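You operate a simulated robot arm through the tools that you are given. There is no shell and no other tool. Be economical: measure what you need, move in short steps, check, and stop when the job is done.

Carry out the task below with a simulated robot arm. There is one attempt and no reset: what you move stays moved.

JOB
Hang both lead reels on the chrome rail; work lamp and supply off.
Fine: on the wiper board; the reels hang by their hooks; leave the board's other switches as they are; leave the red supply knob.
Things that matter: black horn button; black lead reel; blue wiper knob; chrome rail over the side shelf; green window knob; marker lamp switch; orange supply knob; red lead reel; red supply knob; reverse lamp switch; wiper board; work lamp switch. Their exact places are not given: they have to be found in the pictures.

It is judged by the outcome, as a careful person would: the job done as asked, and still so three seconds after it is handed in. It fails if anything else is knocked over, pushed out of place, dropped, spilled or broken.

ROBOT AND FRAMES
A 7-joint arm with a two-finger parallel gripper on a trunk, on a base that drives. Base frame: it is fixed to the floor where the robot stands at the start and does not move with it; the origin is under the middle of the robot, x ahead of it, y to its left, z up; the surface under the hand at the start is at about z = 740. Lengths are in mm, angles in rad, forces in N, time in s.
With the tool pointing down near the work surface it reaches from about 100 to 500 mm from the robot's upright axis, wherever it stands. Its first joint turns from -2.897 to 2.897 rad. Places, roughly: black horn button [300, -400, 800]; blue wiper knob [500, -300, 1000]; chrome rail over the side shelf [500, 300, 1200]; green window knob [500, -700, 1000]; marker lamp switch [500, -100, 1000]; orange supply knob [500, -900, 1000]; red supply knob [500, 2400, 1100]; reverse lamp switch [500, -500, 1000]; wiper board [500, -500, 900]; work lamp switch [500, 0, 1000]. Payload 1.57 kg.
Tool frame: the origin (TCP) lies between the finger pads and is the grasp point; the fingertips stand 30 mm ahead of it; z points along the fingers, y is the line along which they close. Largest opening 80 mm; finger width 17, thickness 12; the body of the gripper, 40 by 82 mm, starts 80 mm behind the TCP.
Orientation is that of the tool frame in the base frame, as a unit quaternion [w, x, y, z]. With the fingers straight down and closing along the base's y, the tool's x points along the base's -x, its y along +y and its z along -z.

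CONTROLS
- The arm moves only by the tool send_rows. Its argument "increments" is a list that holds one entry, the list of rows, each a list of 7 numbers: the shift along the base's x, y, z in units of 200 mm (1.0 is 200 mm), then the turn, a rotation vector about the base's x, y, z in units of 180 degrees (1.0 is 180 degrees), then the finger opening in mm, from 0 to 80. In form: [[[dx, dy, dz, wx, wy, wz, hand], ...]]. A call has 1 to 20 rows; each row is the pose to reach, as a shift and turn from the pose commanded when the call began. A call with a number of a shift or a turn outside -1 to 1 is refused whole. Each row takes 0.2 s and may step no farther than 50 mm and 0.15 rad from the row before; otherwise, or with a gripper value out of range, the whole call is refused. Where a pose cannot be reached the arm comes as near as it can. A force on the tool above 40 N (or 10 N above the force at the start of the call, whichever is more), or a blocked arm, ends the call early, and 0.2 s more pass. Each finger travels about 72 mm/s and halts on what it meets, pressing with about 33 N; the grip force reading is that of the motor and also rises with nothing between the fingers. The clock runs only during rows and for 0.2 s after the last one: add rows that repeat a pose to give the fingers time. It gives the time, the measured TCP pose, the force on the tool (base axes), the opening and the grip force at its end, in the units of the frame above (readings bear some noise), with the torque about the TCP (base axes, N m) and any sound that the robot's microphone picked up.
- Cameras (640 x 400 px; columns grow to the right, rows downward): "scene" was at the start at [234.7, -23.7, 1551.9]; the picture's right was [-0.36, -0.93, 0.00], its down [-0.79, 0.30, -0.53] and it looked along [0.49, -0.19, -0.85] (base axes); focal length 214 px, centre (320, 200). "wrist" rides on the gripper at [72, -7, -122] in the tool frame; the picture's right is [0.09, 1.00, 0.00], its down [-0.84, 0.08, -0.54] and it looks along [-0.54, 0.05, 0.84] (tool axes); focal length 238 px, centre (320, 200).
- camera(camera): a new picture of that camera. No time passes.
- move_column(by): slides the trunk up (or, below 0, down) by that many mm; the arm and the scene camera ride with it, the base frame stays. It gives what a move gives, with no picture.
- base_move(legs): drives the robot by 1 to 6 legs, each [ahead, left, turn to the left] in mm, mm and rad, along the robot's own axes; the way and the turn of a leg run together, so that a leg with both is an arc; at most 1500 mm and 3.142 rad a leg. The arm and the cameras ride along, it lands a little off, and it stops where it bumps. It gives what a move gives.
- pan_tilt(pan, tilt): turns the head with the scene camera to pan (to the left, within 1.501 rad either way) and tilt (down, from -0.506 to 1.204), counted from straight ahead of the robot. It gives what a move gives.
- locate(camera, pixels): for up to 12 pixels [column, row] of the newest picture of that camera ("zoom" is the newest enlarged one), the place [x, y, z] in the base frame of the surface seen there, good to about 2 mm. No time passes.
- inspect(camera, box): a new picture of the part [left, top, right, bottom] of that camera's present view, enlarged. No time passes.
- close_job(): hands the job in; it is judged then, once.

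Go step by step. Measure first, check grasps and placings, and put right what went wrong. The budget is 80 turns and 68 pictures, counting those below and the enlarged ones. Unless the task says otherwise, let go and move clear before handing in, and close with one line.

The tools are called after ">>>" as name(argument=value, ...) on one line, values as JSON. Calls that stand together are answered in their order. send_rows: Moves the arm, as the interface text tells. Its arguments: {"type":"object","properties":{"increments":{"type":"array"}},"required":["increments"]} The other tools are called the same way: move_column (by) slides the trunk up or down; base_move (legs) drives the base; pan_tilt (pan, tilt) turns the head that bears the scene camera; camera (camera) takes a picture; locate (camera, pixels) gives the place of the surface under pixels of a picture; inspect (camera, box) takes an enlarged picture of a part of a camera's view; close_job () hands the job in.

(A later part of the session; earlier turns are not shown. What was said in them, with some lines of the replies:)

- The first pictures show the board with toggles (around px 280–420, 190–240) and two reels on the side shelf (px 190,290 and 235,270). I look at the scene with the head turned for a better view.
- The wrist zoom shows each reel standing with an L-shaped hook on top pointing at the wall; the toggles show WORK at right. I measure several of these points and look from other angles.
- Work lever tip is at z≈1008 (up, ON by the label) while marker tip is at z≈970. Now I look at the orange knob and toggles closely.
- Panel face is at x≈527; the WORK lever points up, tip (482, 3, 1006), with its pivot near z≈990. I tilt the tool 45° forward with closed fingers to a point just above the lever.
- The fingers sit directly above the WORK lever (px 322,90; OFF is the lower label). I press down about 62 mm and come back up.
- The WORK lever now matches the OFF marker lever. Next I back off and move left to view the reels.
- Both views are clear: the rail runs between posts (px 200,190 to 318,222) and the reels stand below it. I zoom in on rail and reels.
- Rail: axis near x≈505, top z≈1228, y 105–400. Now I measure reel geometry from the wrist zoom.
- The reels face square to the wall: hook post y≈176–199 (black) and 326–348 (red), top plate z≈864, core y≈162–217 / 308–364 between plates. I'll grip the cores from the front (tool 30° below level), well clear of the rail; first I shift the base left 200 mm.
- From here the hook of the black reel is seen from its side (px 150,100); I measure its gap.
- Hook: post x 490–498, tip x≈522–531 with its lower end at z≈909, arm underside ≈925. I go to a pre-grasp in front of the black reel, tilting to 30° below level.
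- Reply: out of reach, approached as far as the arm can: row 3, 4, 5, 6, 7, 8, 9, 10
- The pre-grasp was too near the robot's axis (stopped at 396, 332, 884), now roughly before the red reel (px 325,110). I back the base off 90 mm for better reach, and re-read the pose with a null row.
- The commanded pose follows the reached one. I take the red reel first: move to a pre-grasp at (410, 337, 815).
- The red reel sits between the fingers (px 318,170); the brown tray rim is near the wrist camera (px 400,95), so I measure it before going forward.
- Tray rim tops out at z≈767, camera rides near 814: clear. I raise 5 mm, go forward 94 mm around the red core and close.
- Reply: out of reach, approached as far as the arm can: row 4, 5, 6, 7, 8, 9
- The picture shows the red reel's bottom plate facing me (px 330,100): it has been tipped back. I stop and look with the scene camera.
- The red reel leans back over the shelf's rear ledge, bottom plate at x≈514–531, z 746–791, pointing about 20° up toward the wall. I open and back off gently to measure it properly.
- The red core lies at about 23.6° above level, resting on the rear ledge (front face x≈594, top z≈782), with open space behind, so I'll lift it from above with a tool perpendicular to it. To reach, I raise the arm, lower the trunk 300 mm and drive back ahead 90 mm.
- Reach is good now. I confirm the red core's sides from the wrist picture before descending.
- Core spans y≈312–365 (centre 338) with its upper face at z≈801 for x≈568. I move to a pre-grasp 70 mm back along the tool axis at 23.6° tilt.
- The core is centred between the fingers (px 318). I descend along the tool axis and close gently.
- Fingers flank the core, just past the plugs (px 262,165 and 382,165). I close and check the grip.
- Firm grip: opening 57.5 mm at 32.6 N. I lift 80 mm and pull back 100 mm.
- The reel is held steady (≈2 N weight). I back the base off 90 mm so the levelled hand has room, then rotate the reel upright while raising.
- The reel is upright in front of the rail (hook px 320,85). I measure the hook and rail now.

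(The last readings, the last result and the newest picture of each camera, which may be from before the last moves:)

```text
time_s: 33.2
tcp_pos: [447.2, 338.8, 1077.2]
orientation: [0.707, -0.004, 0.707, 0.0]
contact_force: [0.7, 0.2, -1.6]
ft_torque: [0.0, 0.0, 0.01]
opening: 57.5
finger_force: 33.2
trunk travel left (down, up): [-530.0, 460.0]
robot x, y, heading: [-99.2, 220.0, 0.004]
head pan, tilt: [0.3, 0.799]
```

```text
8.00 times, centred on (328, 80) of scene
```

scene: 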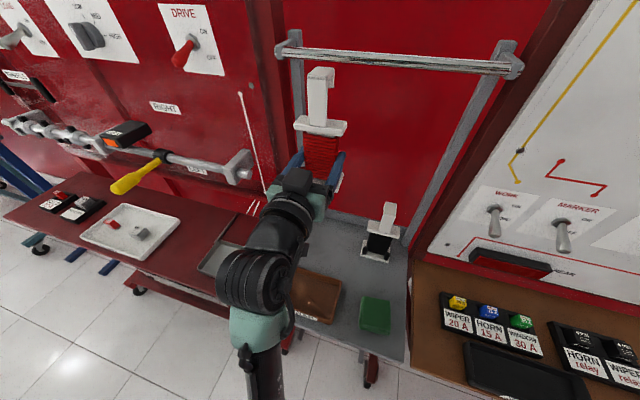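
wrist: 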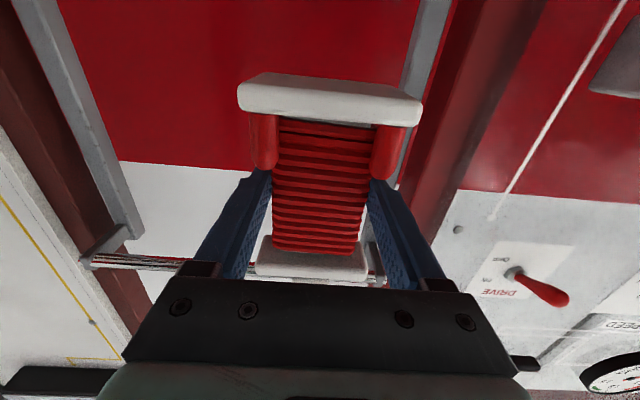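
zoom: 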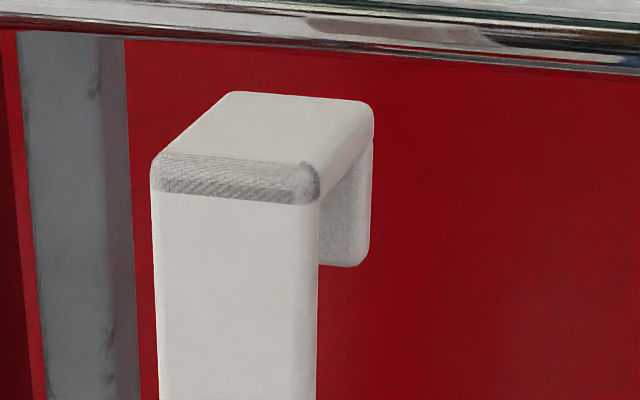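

>>> locate(camera="zoom", pixels=[[235, 150], [180, 145], [285, 110], [240, 100], [360, 106], [235, 240], [235, 360], [355, 255], [345, 200], [300, 10], [300, 35], [300, 52]])

>>> locate(camera="scene", pixels=[[320, 121], [320, 131], [340, 122], [300, 120], [320, 145], [338, 51], [338, 54], [338, 57], [338, 60], [338, 62], [420, 60], [420, 64]])

```text
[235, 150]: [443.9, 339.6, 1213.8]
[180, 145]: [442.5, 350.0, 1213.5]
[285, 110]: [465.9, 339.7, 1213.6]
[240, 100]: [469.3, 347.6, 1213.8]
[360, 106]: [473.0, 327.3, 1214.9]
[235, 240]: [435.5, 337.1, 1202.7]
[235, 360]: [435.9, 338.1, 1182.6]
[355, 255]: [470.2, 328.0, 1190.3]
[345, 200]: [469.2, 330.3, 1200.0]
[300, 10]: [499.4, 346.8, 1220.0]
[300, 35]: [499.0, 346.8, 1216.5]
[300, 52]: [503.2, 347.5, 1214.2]
```

```text
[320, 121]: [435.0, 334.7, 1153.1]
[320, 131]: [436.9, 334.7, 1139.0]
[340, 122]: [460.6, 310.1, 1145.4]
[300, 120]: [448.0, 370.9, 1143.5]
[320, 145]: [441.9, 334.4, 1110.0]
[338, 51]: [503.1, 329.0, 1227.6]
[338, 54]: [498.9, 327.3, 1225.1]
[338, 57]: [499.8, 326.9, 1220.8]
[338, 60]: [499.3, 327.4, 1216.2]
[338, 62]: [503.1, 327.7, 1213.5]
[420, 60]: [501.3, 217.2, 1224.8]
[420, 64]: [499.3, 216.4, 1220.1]
```

Hook: post back x≈443.5, tip front ≈467, tip bottom z≈1189, underside ≈1206; rail axis ≈(507, 1220), radius 8. I raise 52 mm, then go forward 51.5 mm, passing the rail between tip and plate.

>>> send_rows(increments=[[[0, 0, 0.13, 0, 0, 0, 40], [0, 0, 0.26, 0, 0, 0, 40], [0, 0, 0.26, 0, 0, 0, 40], [0.09, 0, 0.26, 0, 0, 0, 40], [0.18, 0, 0.26, 0, 0, 0, 40], [0.2575, 0, 0.26, 0, 0, 0, 40], [0.2575, 0, 0.26, 0, 0, 0, 40]]])

>>> inspect(camera="scene", box=[272, 20, 400, 100])

```text
time_s: 34.8
tcp_pos: [498.7, 336.8, 1124.9]
orientation: [0.707, -0.004, 0.707, 0.0]
contact_force: [0.4, -0.8, -1.8]
ft_torque: [0.0, -0.01, 0.03]
opening: 57.6
finger_force: 32.3
trunk travel left (down, up): [-530.0, 460.0]
robot x, y, heading: [-97.3, 219.4, 0.01]
head pan, tilt: [0.3, 0.799]
```

```text
5.00 times, centred on (336, 60) of scene
```

zoom: 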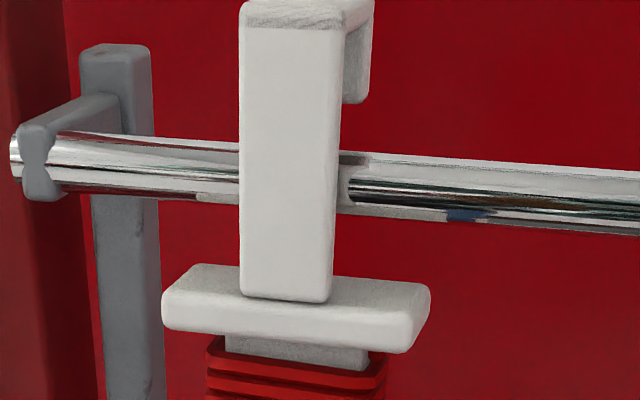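

The post is in front of the rail and the tip (px 357,70 of zoom) is above and behind it. I check positions before lowering.

>>> locate(camera="zoom", pixels=[[290, 100], [290, 250], [358, 90], [358, 60], [295, 10], [450, 170], [450, 200], [200, 275]])

```text
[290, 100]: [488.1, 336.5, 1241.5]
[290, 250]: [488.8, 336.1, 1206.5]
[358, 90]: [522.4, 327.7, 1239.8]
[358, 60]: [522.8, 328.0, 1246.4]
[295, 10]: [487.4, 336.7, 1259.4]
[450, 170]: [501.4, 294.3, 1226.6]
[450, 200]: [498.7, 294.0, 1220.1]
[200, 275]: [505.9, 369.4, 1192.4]
```

Post back ≈496, rail 499–515, tip front ≈521: good fit. I lower 26 mm in small steps.

>>> send_rows(increments=[[[0.005, 0, -0.05, 0, 0, 0, 40], [0.008, 0, -0.09, 0, 0, 0, 40], [0.008, 0, -0.13, 0, 0, 0, 40], [0.008, 0, -0.13, 0, 0, 0, 40]]])

>>> inspect(camera="scene", box=[272, 20, 400, 100])

```text
time_s: 35.8
tcp_pos: [501.3, 336.9, 1099.7]
orientation: [0.707, -0.004, 0.707, 0.0]
contact_force: [1.2, 1.0, 0.8]
ft_torque: [-0.03, 0.23, -0.09]
opening: 57.5
finger_force: 32.5
trunk travel left (down, up): [-530.0, 460.0]
robot x, y, heading: [-99.4, 212.7, 0.005]
head pan, tilt: [0.3, 0.799]
```

```text
5.00 times, centred on (336, 60) of scene
```

zoom: 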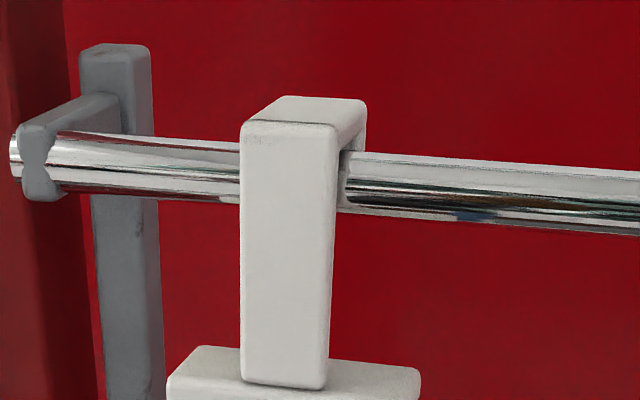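

The hook sits on the rail (force turned from −1.8 to +0.8 N). I open slowly and then retreat straight back.

>>> send_rows(increments=[[[0, 0, 0, 0, 0, 0, 59], [0, 0, 0, 0, 0, 0, 62], [0, 0, 0, 0, 0, 0, 68], [0, 0, 0, 0, 0, 0, 76], [0, 0, 0, 0, 0, 0, 80], [0, 0, 0, 0, 0, 0, 80]]])

>>> camera(camera="wrist")

>>> inspect(camera="scene", box=[248, 20, 408, 120])

```text
time_s: 37.2
tcp_pos: [500.6, 337.4, 1100.1]
orientation: [0.707, -0.004, 0.707, 0.001]
contact_force: [-0.5, -0.8, 0.4]
ft_torque: [0.0, -0.02, 0.02]
opening: 80.0
finger_force: 0.0
trunk travel left (down, up): [-530.0, 460.0]
robot x, y, heading: [-98.2, 217.9, 0.006]
head pan, tilt: [0.3, 0.799]
```

```text
28 pictures are left
```

wrist: 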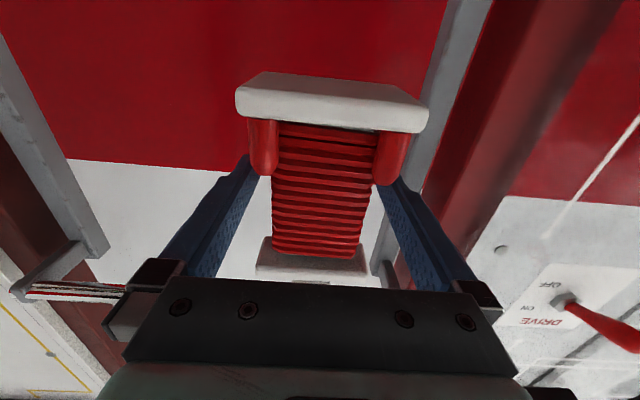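

```text
4.00 times, centred on (328, 70) of scene
```

zoom: 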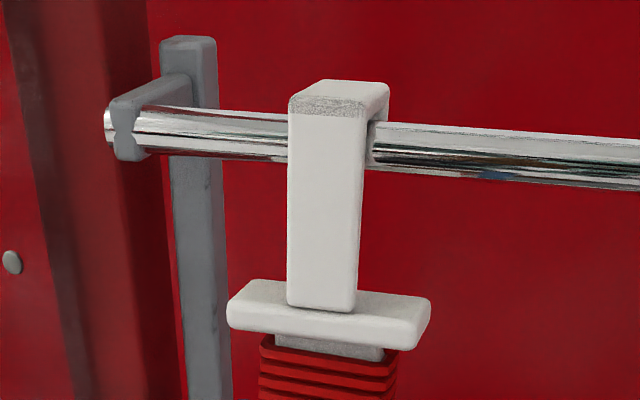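

The red reel hangs by its hook. I retreat straight back, then move toward a pre-grasp above and before the black reel, tilting to 30° below level.

>>> send_rows(increments=[[[-0.12, 0, 0, 0, 0, 0, 80], [-0.3, 0, 0, 0, 0, 0, 80], [-0.478, 0, 0, 0, 0, 0, 80], [-0.478, -0.1, -0.15, 0, 0.04, 0, 80], [-0.478, -0.2, -0.3, 0, 0.08, 0, 80], [-0.478, -0.35, -0.45, 0, 0.12, 0, 80], [-0.478, -0.5, -0.6, 0, 0.1667, 0, 80], [-0.478, -0.65, -0.75, 0, 0.1667, 0, 80], [-0.478, -0.74, -0.95, 0, 0.1667, 0, 80], [-0.478, -0.74, -0.95, 0, 0.1667, 0, 80]]])

>>> camera(camera="scene")

```text
time_s: 39.4
tcp_pos: [402.8, 188.1, 913.3]
orientation: [0.5, -0.004, 0.866, 0.001]
contact_force: [-0.4, 0.0, -0.2]
ft_torque: [0.04, 0.0, -0.03]
opening: 79.7
finger_force: 0.0
trunk travel left (down, up): [-530.0, 460.0]
robot x, y, heading: [-96.4, 215.7, 0.011]
head pan, tilt: [0.3, 0.799]
```

```text
26 pictures are left
```

scene: 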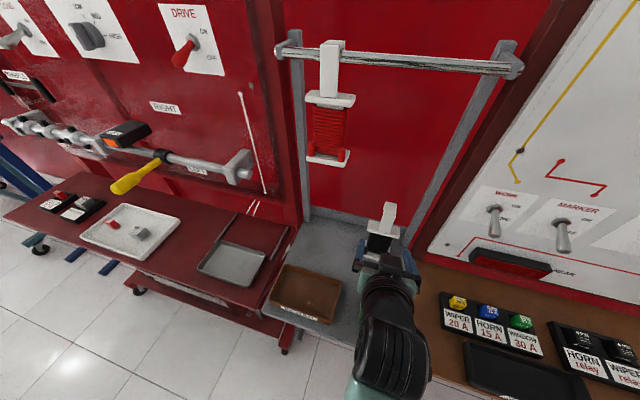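

The red reel hangs well (px 330,125). I lower to z≈812 in front of the black reel and look.

>>> send_rows(increments=[[[0, 0.0, -0.2, 0, 0, 0, 80], [0, 0.005, -0.36, 0, 0, 0, 80], [0, 0.005, -0.505, 0, 0, 0, 80], [0, 0.005, -0.505, 0, 0, 0, 80]]])

>>> camera(camera="wrist")

>>> locate(camera="wrist", pixels=[[292, 190], [305, 190], [320, 190], [335, 190], [345, 190], [280, 240], [355, 240], [320, 215], [320, 150], [200, 40], [320, 20], [440, 40]])

```text
time_s: 40.4
tcp_pos: [402.5, 190.1, 811.8]
orientation: [0.499, -0.003, 0.866, 0.001]
contact_force: [-0.3, 0.5, -1.3]
ft_torque: [0.05, 0.0, 0.0]
opening: 79.8
finger_force: 0.1
trunk travel left (down, up): [-530.0, 460.0]
robot x, y, heading: [-99.7, 218.7, 0.004]
head pan, tilt: [0.3, 0.799]
```

```text
25 pictures are left
```

wrist: 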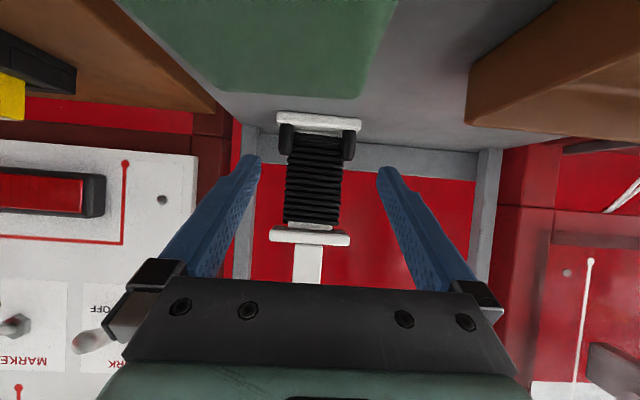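

```text
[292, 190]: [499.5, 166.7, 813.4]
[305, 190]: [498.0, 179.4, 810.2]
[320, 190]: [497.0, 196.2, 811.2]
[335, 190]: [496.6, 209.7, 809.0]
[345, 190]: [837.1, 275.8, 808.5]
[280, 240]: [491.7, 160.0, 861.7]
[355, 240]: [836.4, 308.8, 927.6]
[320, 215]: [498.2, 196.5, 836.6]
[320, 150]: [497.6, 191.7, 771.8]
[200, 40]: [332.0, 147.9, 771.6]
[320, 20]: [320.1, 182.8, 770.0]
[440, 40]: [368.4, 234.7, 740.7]
```

Core spans y≈161–216 (centre ≈188.5); the hand is at 190. I correct by −1.5 mm and advance to x≈503 with fingers open, without closing yet.

>>> send_rows(increments=[[[0.1, -0.008, 0, 0, 0, 0, 80], [0.2, -0.008, 0, 0, 0, 0, 80], [0.3, -0.008, 0, 0, 0, 0, 80], [0.4, -0.008, 0, 0, 0, 0, 80], [0.505, -0.008, 0, 0, 0, 0, 80], [0.505, -0.008, 0, 0, 0, 0, 80]]])

>>> camera(camera="wrist")

```text
time_s: 41.8
tcp_pos: [506.2, 187.3, 809.5]
orientation: [0.499, -0.004, 0.867, 0.001]
contact_force: [0.3, 0.7, 0.4]
ft_torque: [-0.01, -0.03, 0.0]
opening: 80.1
finger_force: 0.1
trunk travel left (down, up): [-530.0, 460.0]
robot x, y, heading: [-99.3, 217.2, 0.008]
head pan, tilt: [0.3, 0.799]
```

```text
24 pictures are left
```

wrist: 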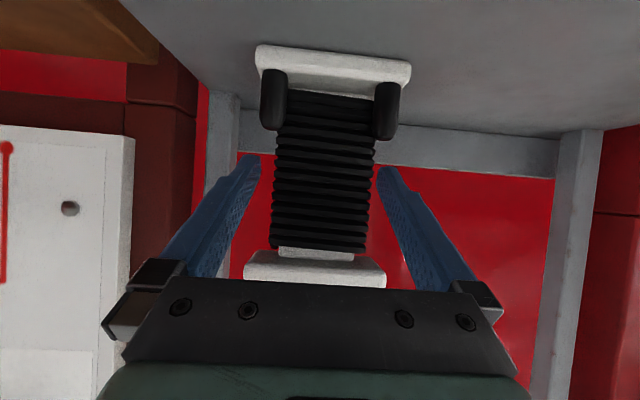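

The reel is still upright with fingers on both sides (core px 275–373, fingers centred 318). I nudge +2 mm in y and close slowly.

>>> send_rows(increments=[[[0, 0.008, 0, 0, 0, 0, 72], [0, 0.008, 0, 0, 0, 0, 64], [0, 0.008, 0, 0, 0, 0, 58], [0, 0.008, 0, 0, 0, 0, 50], [0, 0.008, 0, 0, 0, 0, 40], [0, 0.008, 0, 0, 0, 0, 40]]])

>>> camera(camera="wrist")

```text
time_s: 43.2
tcp_pos: [506.3, 187.8, 811.1]
orientation: [0.5, -0.004, 0.866, 0.001]
contact_force: [0.9, -1.2, 0.5]
ft_torque: [-0.02, -0.05, -0.01]
opening: 57.8
finger_force: 32.9
trunk travel left (down, up): [-530.0, 460.0]
robot x, y, heading: [-96.8, 214.1, 0.006]
head pan, tilt: [0.3, 0.799]
```

```text
23 pictures are left
```

wrist: 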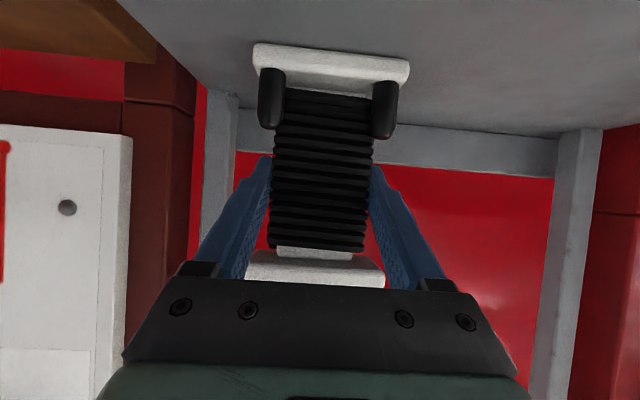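

Firm grip on the black core (57.8 mm, 32.9 N). I lift a little, pull back 76 mm, then raise.

>>> send_rows(increments=[[[0, 0, 0.05, 0, 0, 0, 40], [0, 0, 0.12, 0, 0, 0, 40], [-0.12, 0, 0.15, 0, 0, 0, 40], [-0.26, 0, 0.2, 0, 0, 0, 40], [-0.38, 0, 0.25, 0, 0, 0, 40], [-0.38, 0, 0.42, 0, 0, 0, 40], [-0.38, 0, 0.6, 0, 0, 0, 40], [-0.38, 0, 0.8, 0, 0, 0, 40], [-0.38, 0, 1.0, 0, 0, 0, 40]]])

>>> send_rows(increments=[[[0, 0, 0.15, 0, 0, 0, 40], [0, 0, 0.3, 0, 0, 0, 40], [0, 0, 0.38, 0, 0, 0, 40], [0, 0, 0.38, 0, 0, 0, 40]]])

>>> inspect(camera="scene", box=[320, 30, 480, 130])

```text
time_s: 45.2
tcp_pos: [427.9, 188.5, 1009.0]
orientation: [0.499, -0.004, 0.867, 0.001]
contact_force: [-0.1, 0.2, -1.3]
ft_torque: [-0.01, 0.02, 0.01]
opening: 57.7
finger_force: 33.3
trunk travel left (down, up): [-530.0, 460.0]
robot x, y, heading: [-99.5, 216.3, 0.009]
head pan, tilt: [0.3, 0.799]
```

```text
time_s: 46.2
tcp_pos: [428.0, 188.8, 1086.5]
orientation: [0.499, -0.003, 0.867, 0.001]
contact_force: [-0.1, -0.8, -2.6]
ft_torque: [-0.01, 0.01, 0.06]
opening: 57.6
finger_force: 33.0
trunk travel left (down, up): [-530.0, 460.0]
robot x, y, heading: [-98.9, 215.8, 0.008]
head pan, tilt: [0.3, 0.799]
```

```text
4.00 times, centred on (400, 80) of scene
```

zoom: 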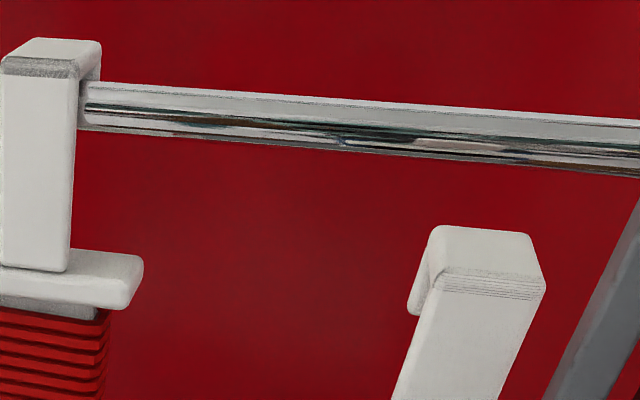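

The black hook is up in front of the rail; I measure it.

>>> locate(camera="zoom", pixels=[[490, 250], [440, 235], [520, 240], [480, 320], [470, 370], [415, 300], [430, 250], [480, 275], [450, 130], [450, 142], [450, 160], [450, 110]])

>>> locate(camera="scene", pixels=[[431, 132], [437, 110], [420, 135], [445, 138], [425, 145]])

```text
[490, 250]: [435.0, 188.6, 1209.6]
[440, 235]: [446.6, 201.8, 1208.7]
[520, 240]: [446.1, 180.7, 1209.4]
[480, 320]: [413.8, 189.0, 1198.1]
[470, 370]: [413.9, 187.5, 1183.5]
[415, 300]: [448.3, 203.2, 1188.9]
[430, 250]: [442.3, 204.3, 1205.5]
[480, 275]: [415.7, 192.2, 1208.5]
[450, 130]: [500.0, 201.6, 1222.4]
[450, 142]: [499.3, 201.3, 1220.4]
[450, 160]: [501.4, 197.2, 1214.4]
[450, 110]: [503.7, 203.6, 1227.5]
```

```text
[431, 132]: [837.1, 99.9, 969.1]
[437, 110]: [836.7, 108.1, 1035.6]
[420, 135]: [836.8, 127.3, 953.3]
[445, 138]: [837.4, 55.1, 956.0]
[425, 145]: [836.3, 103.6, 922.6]
```

Black hook: post 414–422, tip front ≈446, tip bottom ≈1185, top 1209. I raise 55 mm and then go forward 74 mm.

>>> send_rows(increments=[[[0, 0, 0.14, 0, 0, 0, 40], [0, 0, 0.275, 0, 0, 0, 40], [0, 0, 0.275, 0, 0, 0, 40], [0.1, 0, 0.275, 0, 0, 0, 40], [0.2, 0, 0.275, 0, 0, 0, 40], [0.3, 0, 0.275, 0, 0, 0, 40], [0.37, 0, 0.275, 0, 0, 0, 40], [0.37, 0, 0.275, 0, 0, 0, 40]]])

>>> inspect(camera="scene", box=[356, 20, 484, 100])

>>> locate(camera="zoom", pixels=[[320, 100], [300, 100], [340, 100], [360, 100], [340, 160], [320, 30], [340, 30], [360, 30], [270, 60], [260, 75]])

```text
time_s: 48.0
tcp_pos: [503.9, 189.5, 1143.0]
orientation: [0.499, -0.003, 0.867, 0.0]
contact_force: [0.0, -0.7, -2.3]
ft_torque: [-0.01, -0.01, 0.01]
opening: 58.1
finger_force: 32.9
trunk travel left (down, up): [-530.0, 460.0]
robot x, y, heading: [-97.4, 219.1, 0.005]
head pan, tilt: [0.3, 0.799]
```

```text
5.00 times, centred on (420, 60) of scene
```

zoom: 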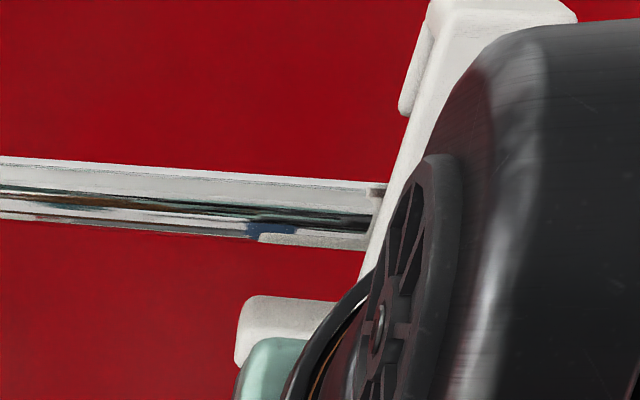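

```text
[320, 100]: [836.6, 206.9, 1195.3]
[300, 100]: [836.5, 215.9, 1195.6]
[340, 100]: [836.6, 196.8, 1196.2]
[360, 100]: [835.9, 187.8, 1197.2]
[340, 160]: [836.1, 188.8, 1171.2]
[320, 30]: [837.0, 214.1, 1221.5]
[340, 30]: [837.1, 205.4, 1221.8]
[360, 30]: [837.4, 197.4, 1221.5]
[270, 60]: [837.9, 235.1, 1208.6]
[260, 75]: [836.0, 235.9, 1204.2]
```

>>> locate(camera="zoom", pixels=[[430, 90], [410, 85], [415, 60], [440, 40], [420, 130], [400, 200], [300, 315], [500, 10], [300, 190], [300, 225]])

```text
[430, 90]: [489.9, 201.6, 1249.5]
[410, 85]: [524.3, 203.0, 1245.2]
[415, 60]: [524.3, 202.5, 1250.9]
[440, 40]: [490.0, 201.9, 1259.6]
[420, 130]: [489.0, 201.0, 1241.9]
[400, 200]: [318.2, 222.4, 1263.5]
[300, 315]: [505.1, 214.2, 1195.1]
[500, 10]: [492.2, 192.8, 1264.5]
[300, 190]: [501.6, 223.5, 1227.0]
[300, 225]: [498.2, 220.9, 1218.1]
```

Post front ≈489 (back ≈497), tip ≈521–524: good. I lower 27 mm with a 2 mm forward shift.

>>> send_rows(increments=[[[0.01, 0, -0.05, 0, 0, 0, 40], [0.01, 0, -0.09, 0, 0, 0, 40], [0.01, 0, -0.125, 0, 0, 0, 40], [0.01, 0, -0.135, 0, 0, 0, 40], [0.01, 0, -0.135, 0, 0, 0, 40]]])

>>> inspect(camera="scene", box=[356, 20, 484, 100])

```text
time_s: 49.2
tcp_pos: [506.8, 188.2, 1114.9]
orientation: [0.5, -0.004, 0.866, 0.001]
contact_force: [-3.4, -0.1, 1.6]
ft_torque: [-0.01, -0.36, -0.03]
opening: 57.6
finger_force: 33.4
trunk travel left (down, up): [-530.0, 460.0]
robot x, y, heading: [-98.7, 215.1, 0.011]
head pan, tilt: [0.3, 0.799]
```

```text
5.00 times, centred on (420, 60) of scene
```

zoom: 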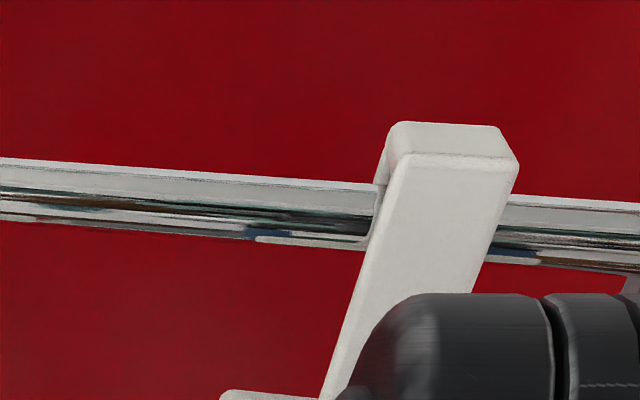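

The hook rests on the rail with the post lightly touching its front (−3.4 N). I ease back 1.5 mm and open slowly.

>>> send_rows(increments=[[[-0.008, 0, 0, 0, 0, 0, 40], [-0.008, 0, 0, 0, 0, 0, 59], [-0.008, 0, 0, 0, 0, 0, 62], [-0.008, 0, 0, 0, 0, 0, 70], [-0.008, 0, 0, 0, 0, 0, 80], [-0.008, 0, 0, 0, 0, 0, 80]]])

>>> camera(camera="wrist")

```text
time_s: 50.6
tcp_pos: [504.0, 189.2, 1114.6]
orientation: [0.498, -0.004, 0.867, 0.001]
contact_force: [-0.2, -0.3, -0.1]
ft_torque: [-0.01, -0.02, 0.0]
opening: 80.0
finger_force: 0.1
trunk travel left (down, up): [-530.0, 460.0]
robot x, y, heading: [-101.2, 218.7, 0.011]
head pan, tilt: [0.3, 0.799]
```

```text
19 pictures are left
```

wrist: 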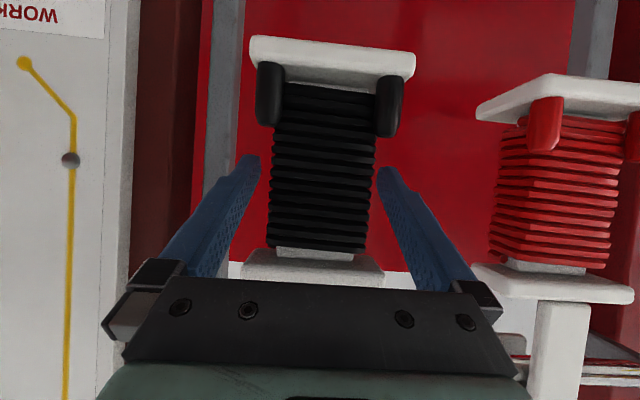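

Released cleanly; both reels hang. I retreat back 120 mm, level the tool, and drive right toward the orange knob.

>>> send_rows(increments=[[[-0.15, 0, 0, 0, 0, 0, 80], [-0.3, 0, 0, 0, 0, 0, 80], [-0.45, 0, 0, 0, 0, 0, 80], [-0.6, 0, 0, 0, -0.04, 0, 80], [-0.65, 0, 0, 0, -0.08, 0, 80], [-0.65, 0, -0.1, 0, -0.12, 0, 80], [-0.65, 0, -0.2, 0, -0.16, 0, 80], [-0.65, 0, -0.3, 0, -0.167, 0, 80]]])

>>> base_move(legs=[[0, -1120, 0]])

>>> pan_tilt(pan=0.0, tilt=0.45)

>>> camera(camera="scene")

```text
time_s: 52.4
tcp_pos: [385.2, 184.5, 1044.0]
orientation: [0.707, -0.003, 0.707, 0.0]
contact_force: [-0.4, 0.2, 0.4]
ft_torque: [-0.02, -0.01, 0.01]
opening: 80.1
finger_force: 0.0
out of reach, approached as far as the arm can: row 4, 5, 6, 7, 8
trunk travel left (down, up): [-530.0, 460.0]
robot x, y, heading: [-102.0, 216.9, 0.007]
head pan, tilt: [0.3, 0.799]
```

```text
time_s: 58.2
tcp_pos: [397.8, -943.0, 1044.1]
orientation: [0.707, -0.007, 0.707, 0.002]
contact_force: [-0.1, -0.8, -0.8]
ft_torque: [0.0, -0.01, -0.03]
opening: 80.0
finger_force: 0.0
trunk travel left (down, up): [-530.0, 460.0]
robot x, y, heading: [-81.3, -915.9, 0.019]
head pan, tilt: [0.3, 0.799]
```

```text
time_s: 59.0
tcp_pos: [399.0, -944.3, 1044.6]
orientation: [0.707, -0.007, 0.707, 0.003]
contact_force: [0.4, -0.3, -0.7]
ft_torque: [0.02, 0.0, 0.03]
opening: 80.0
finger_force: 0.1
trunk travel left (down, up): [-530.0, 460.0]
robot x, y, heading: [-85.1, -918.0, 0.017]
head pan, tilt: [0.0, 0.45]
```

```text
18 pictures are left
```

scene: 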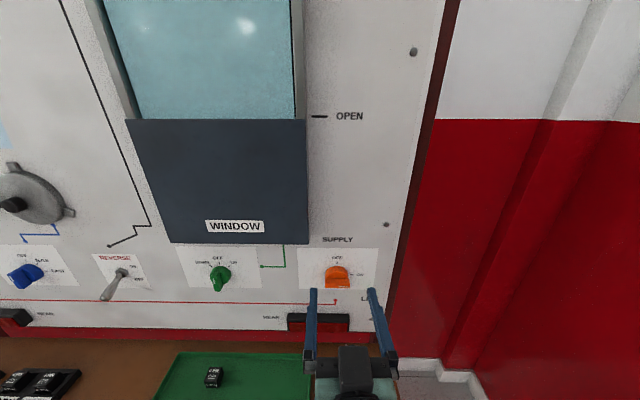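

The orange knob is at px (337,277) right before the hand; I zoom in to read its marks.

>>> inspect(camera="scene", box=[297, 228, 377, 308])

>>> locate(camera="scene", pixels=[[337, 278], [330, 268], [345, 270], [337, 265], [310, 270], [337, 286]])

```text
5.00 times, centred on (337, 268) of scene
```

zoom: 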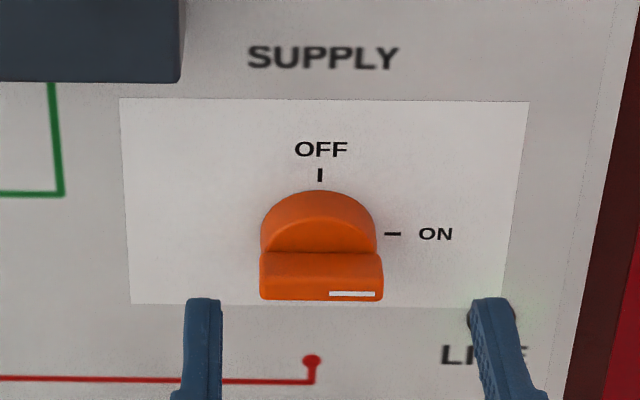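

```text
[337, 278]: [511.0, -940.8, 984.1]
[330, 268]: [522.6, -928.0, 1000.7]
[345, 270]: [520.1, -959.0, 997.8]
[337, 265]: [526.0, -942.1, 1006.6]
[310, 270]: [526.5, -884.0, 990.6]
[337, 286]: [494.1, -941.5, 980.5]
```

The knob's white mark points right to ON; it must turn 90° counter-clockwise (seen from the front) to OFF. I measure its bar.

>>> locate(camera="zoom", pixels=[[265, 275], [320, 275], [378, 275], [320, 258], [320, 294], [265, 294], [378, 294], [320, 245], [320, 200], [320, 175], [400, 234], [355, 294]])

```text
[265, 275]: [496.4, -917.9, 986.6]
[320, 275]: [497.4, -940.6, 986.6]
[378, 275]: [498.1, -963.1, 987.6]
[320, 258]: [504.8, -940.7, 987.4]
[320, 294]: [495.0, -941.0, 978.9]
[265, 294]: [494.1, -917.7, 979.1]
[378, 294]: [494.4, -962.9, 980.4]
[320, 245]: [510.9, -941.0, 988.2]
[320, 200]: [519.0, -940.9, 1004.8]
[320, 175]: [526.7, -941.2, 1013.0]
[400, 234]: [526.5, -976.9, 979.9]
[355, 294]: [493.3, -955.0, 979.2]
```

Knob centre ≈(y −940.5, z 980); bar front x≈494, disk at 511. I move in front of it and roll the hand +90° so the fingers close vertically.

>>> send_rows(increments=[[[0.06, 0.005, -0.08, 0.04, 0, 0, 70], [0.12, 0.01, -0.16, 0.085, 0, 0, 60], [0.18, 0.018, -0.24, 0.13, 0, 0, 50], [0.205, 0.018, -0.323, 0.175, 0, 0, 40], [0.205, 0.018, -0.323, 0.22, 0, 0, 40], [0.205, 0.018, -0.323, 0.265, 0, 0, 40], [0.205, 0.018, -0.323, 0.31, 0, 0, 40], [0.205, 0.018, -0.323, 0.355, 0, 0, 40], [0.205, 0.018, -0.323, 0.4, 0, 0, 40], [0.205, 0.018, -0.323, 0.445, 0, 0, 40], [0.205, 0.018, -0.323, 0.485, 0, 0, 40], [0.205, 0.018, -0.323, 0.5, 0, 0, 40], [0.205, 0.018, -0.323, 0.5, 0, 0, 40]]])

>>> camera(camera="wrist")

```text
time_s: 61.8
tcp_pos: [439.8, -940.5, 979.5]
orientation: [0.505, 0.496, 0.498, 0.502]
contact_force: [0.0, 0.6, -0.5]
ft_torque: [0.01, 0.01, 0.01]
opening: 40.0
finger_force: 0.0
trunk travel left (down, up): [-530.0, 460.0]
robot x, y, heading: [-85.7, -915.8, 0.017]
head pan, tilt: [0.0, 0.45]
```

```text
16 pictures are left
```

wrist: 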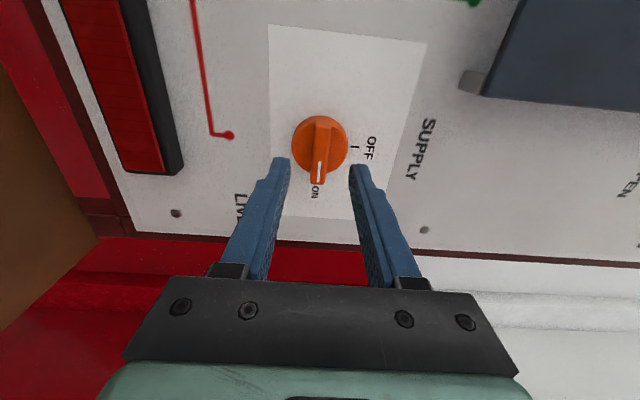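

The hand straddles the knob bar (px 320,150). I advance 37 mm and close on the bar.

>>> send_rows(increments=[[[0.09, 0, 0.002, 0, 0, 0, 40], [0.185, 0, 0.002, 0, 0, 0, 40], [0.185, 0, 0.002, 0, 0, 0, 40], [0.185, 0, 0.002, 0, 0, 0, 26], [0.185, 0, 0.002, 0, 0, 0, 12], [0.185, 0, 0.002, 0, 0, 0, 8], [0.185, 0, 0.002, 0, 0, 0, 8]]])

>>> camera(camera="wrist")

```text
time_s: 63.4
tcp_pos: [475.1, -939.4, 979.5]
orientation: [0.506, 0.495, 0.497, 0.502]
contact_force: [3.1, 0.1, 4.7]
ft_torque: [0.01, 0.24, 0.05]
opening: 13.0
finger_force: 29.4
trunk travel left (down, up): [-530.0, 460.0]
robot x, y, heading: [-84.9, -913.1, 0.013]
head pan, tilt: [0.0, 0.45]
```

```text
15 pictures are left
```

wrist: 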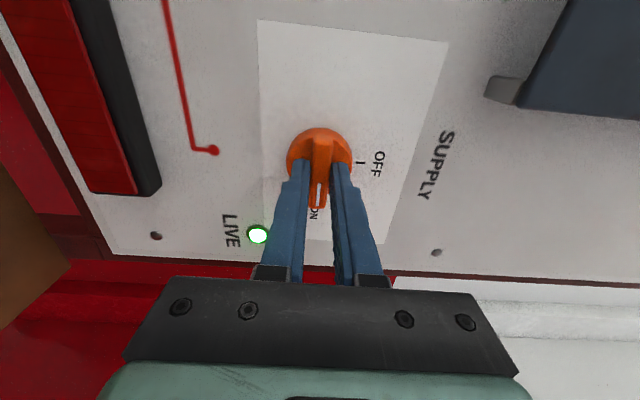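

The bar is gripped (13 mm); the green LIVE lamp (px 257,235) is lit and will serve as a check. I turn −90° about x.

>>> send_rows(increments=[[[0, -0.003, 0.003, -0.045, 0, 0, 8], [0, -0.003, 0.003, -0.09, 0, 0, 8], [0, -0.003, 0.003, -0.135, 0, 0, 8], [0, -0.003, 0.003, -0.18, 0, 0, 8], [0, -0.003, 0.003, -0.225, 0, 0, 8], [0, -0.003, 0.003, -0.27, 0, 0, 8], [0, -0.003, 0.003, -0.315, 0, 0, 8], [0, -0.003, 0.003, -0.36, 0, 0, 8], [0, -0.003, 0.003, -0.405, 0, 0, 8], [0, -0.003, 0.003, -0.45, 0, 0, 8], [0, -0.003, 0.003, -0.49, 0, 0, 8], [0, -0.003, 0.003, -0.5, 0, 0, 8], [0, -0.003, 0.003, -0.5, 0, 0, 8]]])

>>> camera(camera="wrist")

```text
time_s: 66.2
tcp_pos: [476.8, -943.5, 978.2]
orientation: [0.706, -0.006, 0.709, 0.003]
contact_force: [-19.1, -4.1, -16.6]
ft_torque: [0.25, 0.42, -0.52]
opening: 12.8
finger_force: 29.5
trunk travel left (down, up): [-530.0, 460.0]
robot x, y, heading: [-87.7, -916.8, 0.02]
head pan, tilt: [0.0, 0.45]
```

```text
14 pictures are left
```

wrist: 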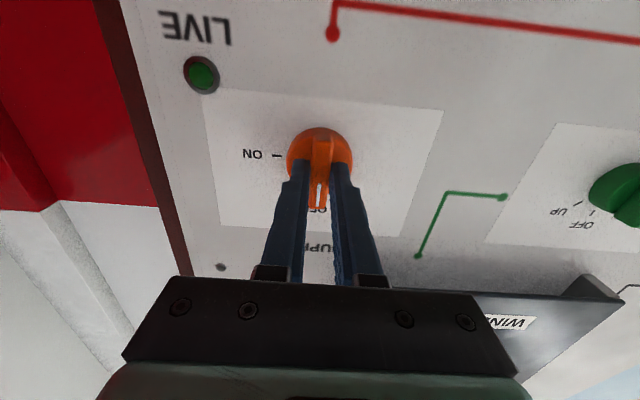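

The LIVE lamp has gone dark and the mark points to OFF. I open and draw straight back.

>>> send_rows(increments=[[[0, 0, 0, 0, 0, 0, 20], [0, 0, 0, 0, 0, 0, 34], [0, 0, 0, 0, 0, 0, 40], [-0.1, 0, 0, 0, 0, 0, 40], [-0.25, 0, 0, 0, 0, 0, 40], [-0.35, 0, 0, 0, 0, 0, 40]]])

>>> pan_tilt(pan=0.35, tilt=0.4)

>>> camera(camera="scene")

>>> camera(camera="wrist")

```text
time_s: 67.6
tcp_pos: [407.0, -938.2, 979.2]
orientation: [0.707, -0.007, 0.707, 0.002]
contact_force: [0.0, 0.5, 0.0]
ft_torque: [-0.02, 0.03, 0.01]
opening: 39.7
finger_force: 0.0
trunk travel left (down, up): [-530.0, 460.0]
robot x, y, heading: [-81.6, -916.2, 0.019]
head pan, tilt: [0.0, 0.45]
```

```text
time_s: 68.4
tcp_pos: [407.9, -939.1, 979.5]
orientation: [0.707, -0.007, 0.707, 0.002]
contact_force: [0.1, -0.5, -0.6]
ft_torque: [0.0, -0.01, 0.05]
opening: 40.1
finger_force: 0.1
trunk travel left (down, up): [-530.0, 460.0]
robot x, y, heading: [-82.1, -916.2, 0.015]
head pan, tilt: [0.351, 0.4]
```

```text
13 pictures are left
```

scene: 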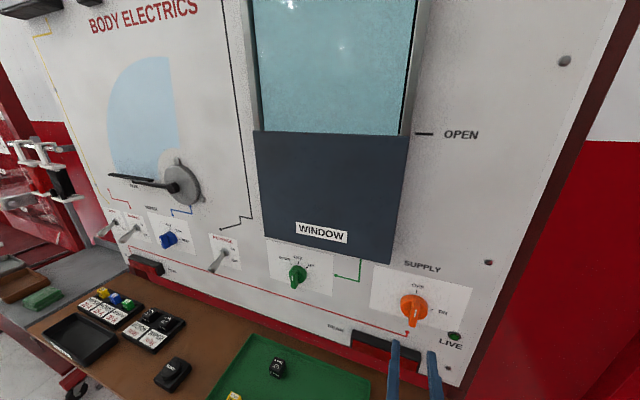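

```text
12 pictures are left
```

wrist: 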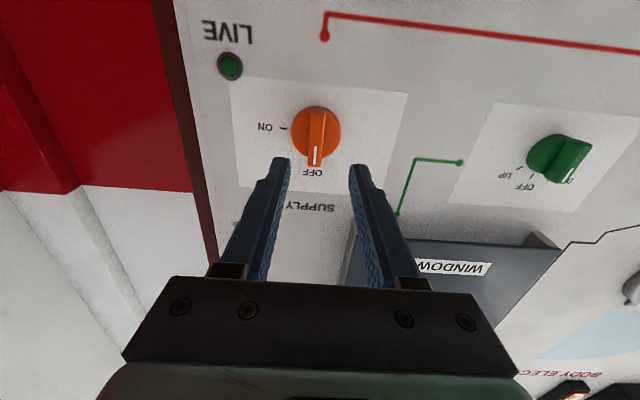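

The knob mark points at OFF with LIVE dark. I check the toggles and the hanging reels once more.

>>> inspect(camera="scene", box=[0, 130, 80, 220])

>>> inspect(camera="scene", box=[90, 190, 250, 290])

```text
4.44 times, centred on (40, 175) of scene
```

zoom: 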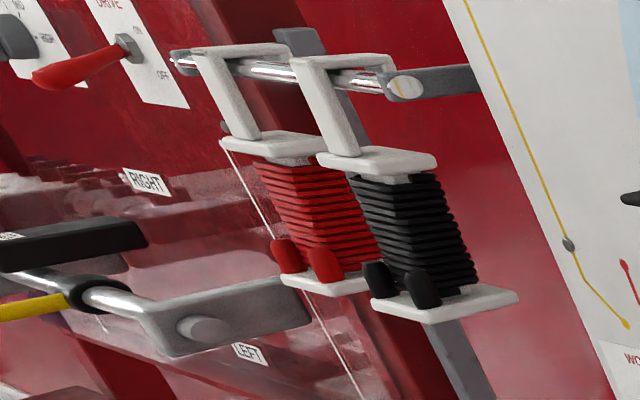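

```text
4.00 times, centred on (170, 240) of scene
```

zoom: 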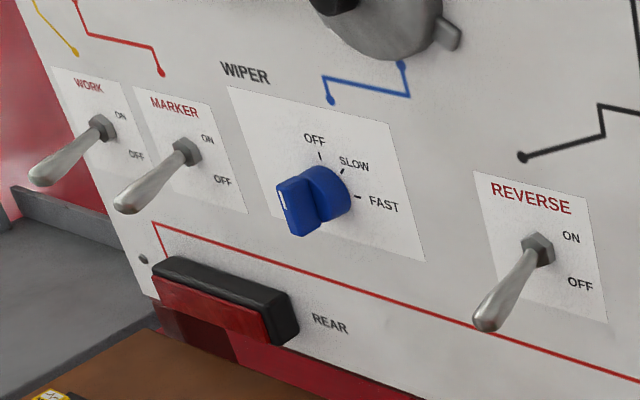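

Both reels hang by their hooks, the WORK lever is down at OFF, and the other switches look as they did at the start, so I hand the job in.

>>> close_job()

```text
The job is handed in.
```

Both lead reels hang by their hooks on the chrome rail. The work lamp switch is OFF, and the orange supply knob is OFF with its LIVE lamp dark. I didn't touch the board's other switches or the red supply knob. While I was first reaching for the red reel, it tipped back onto the shelf's rear ledge; I picked it up from there and hung it.
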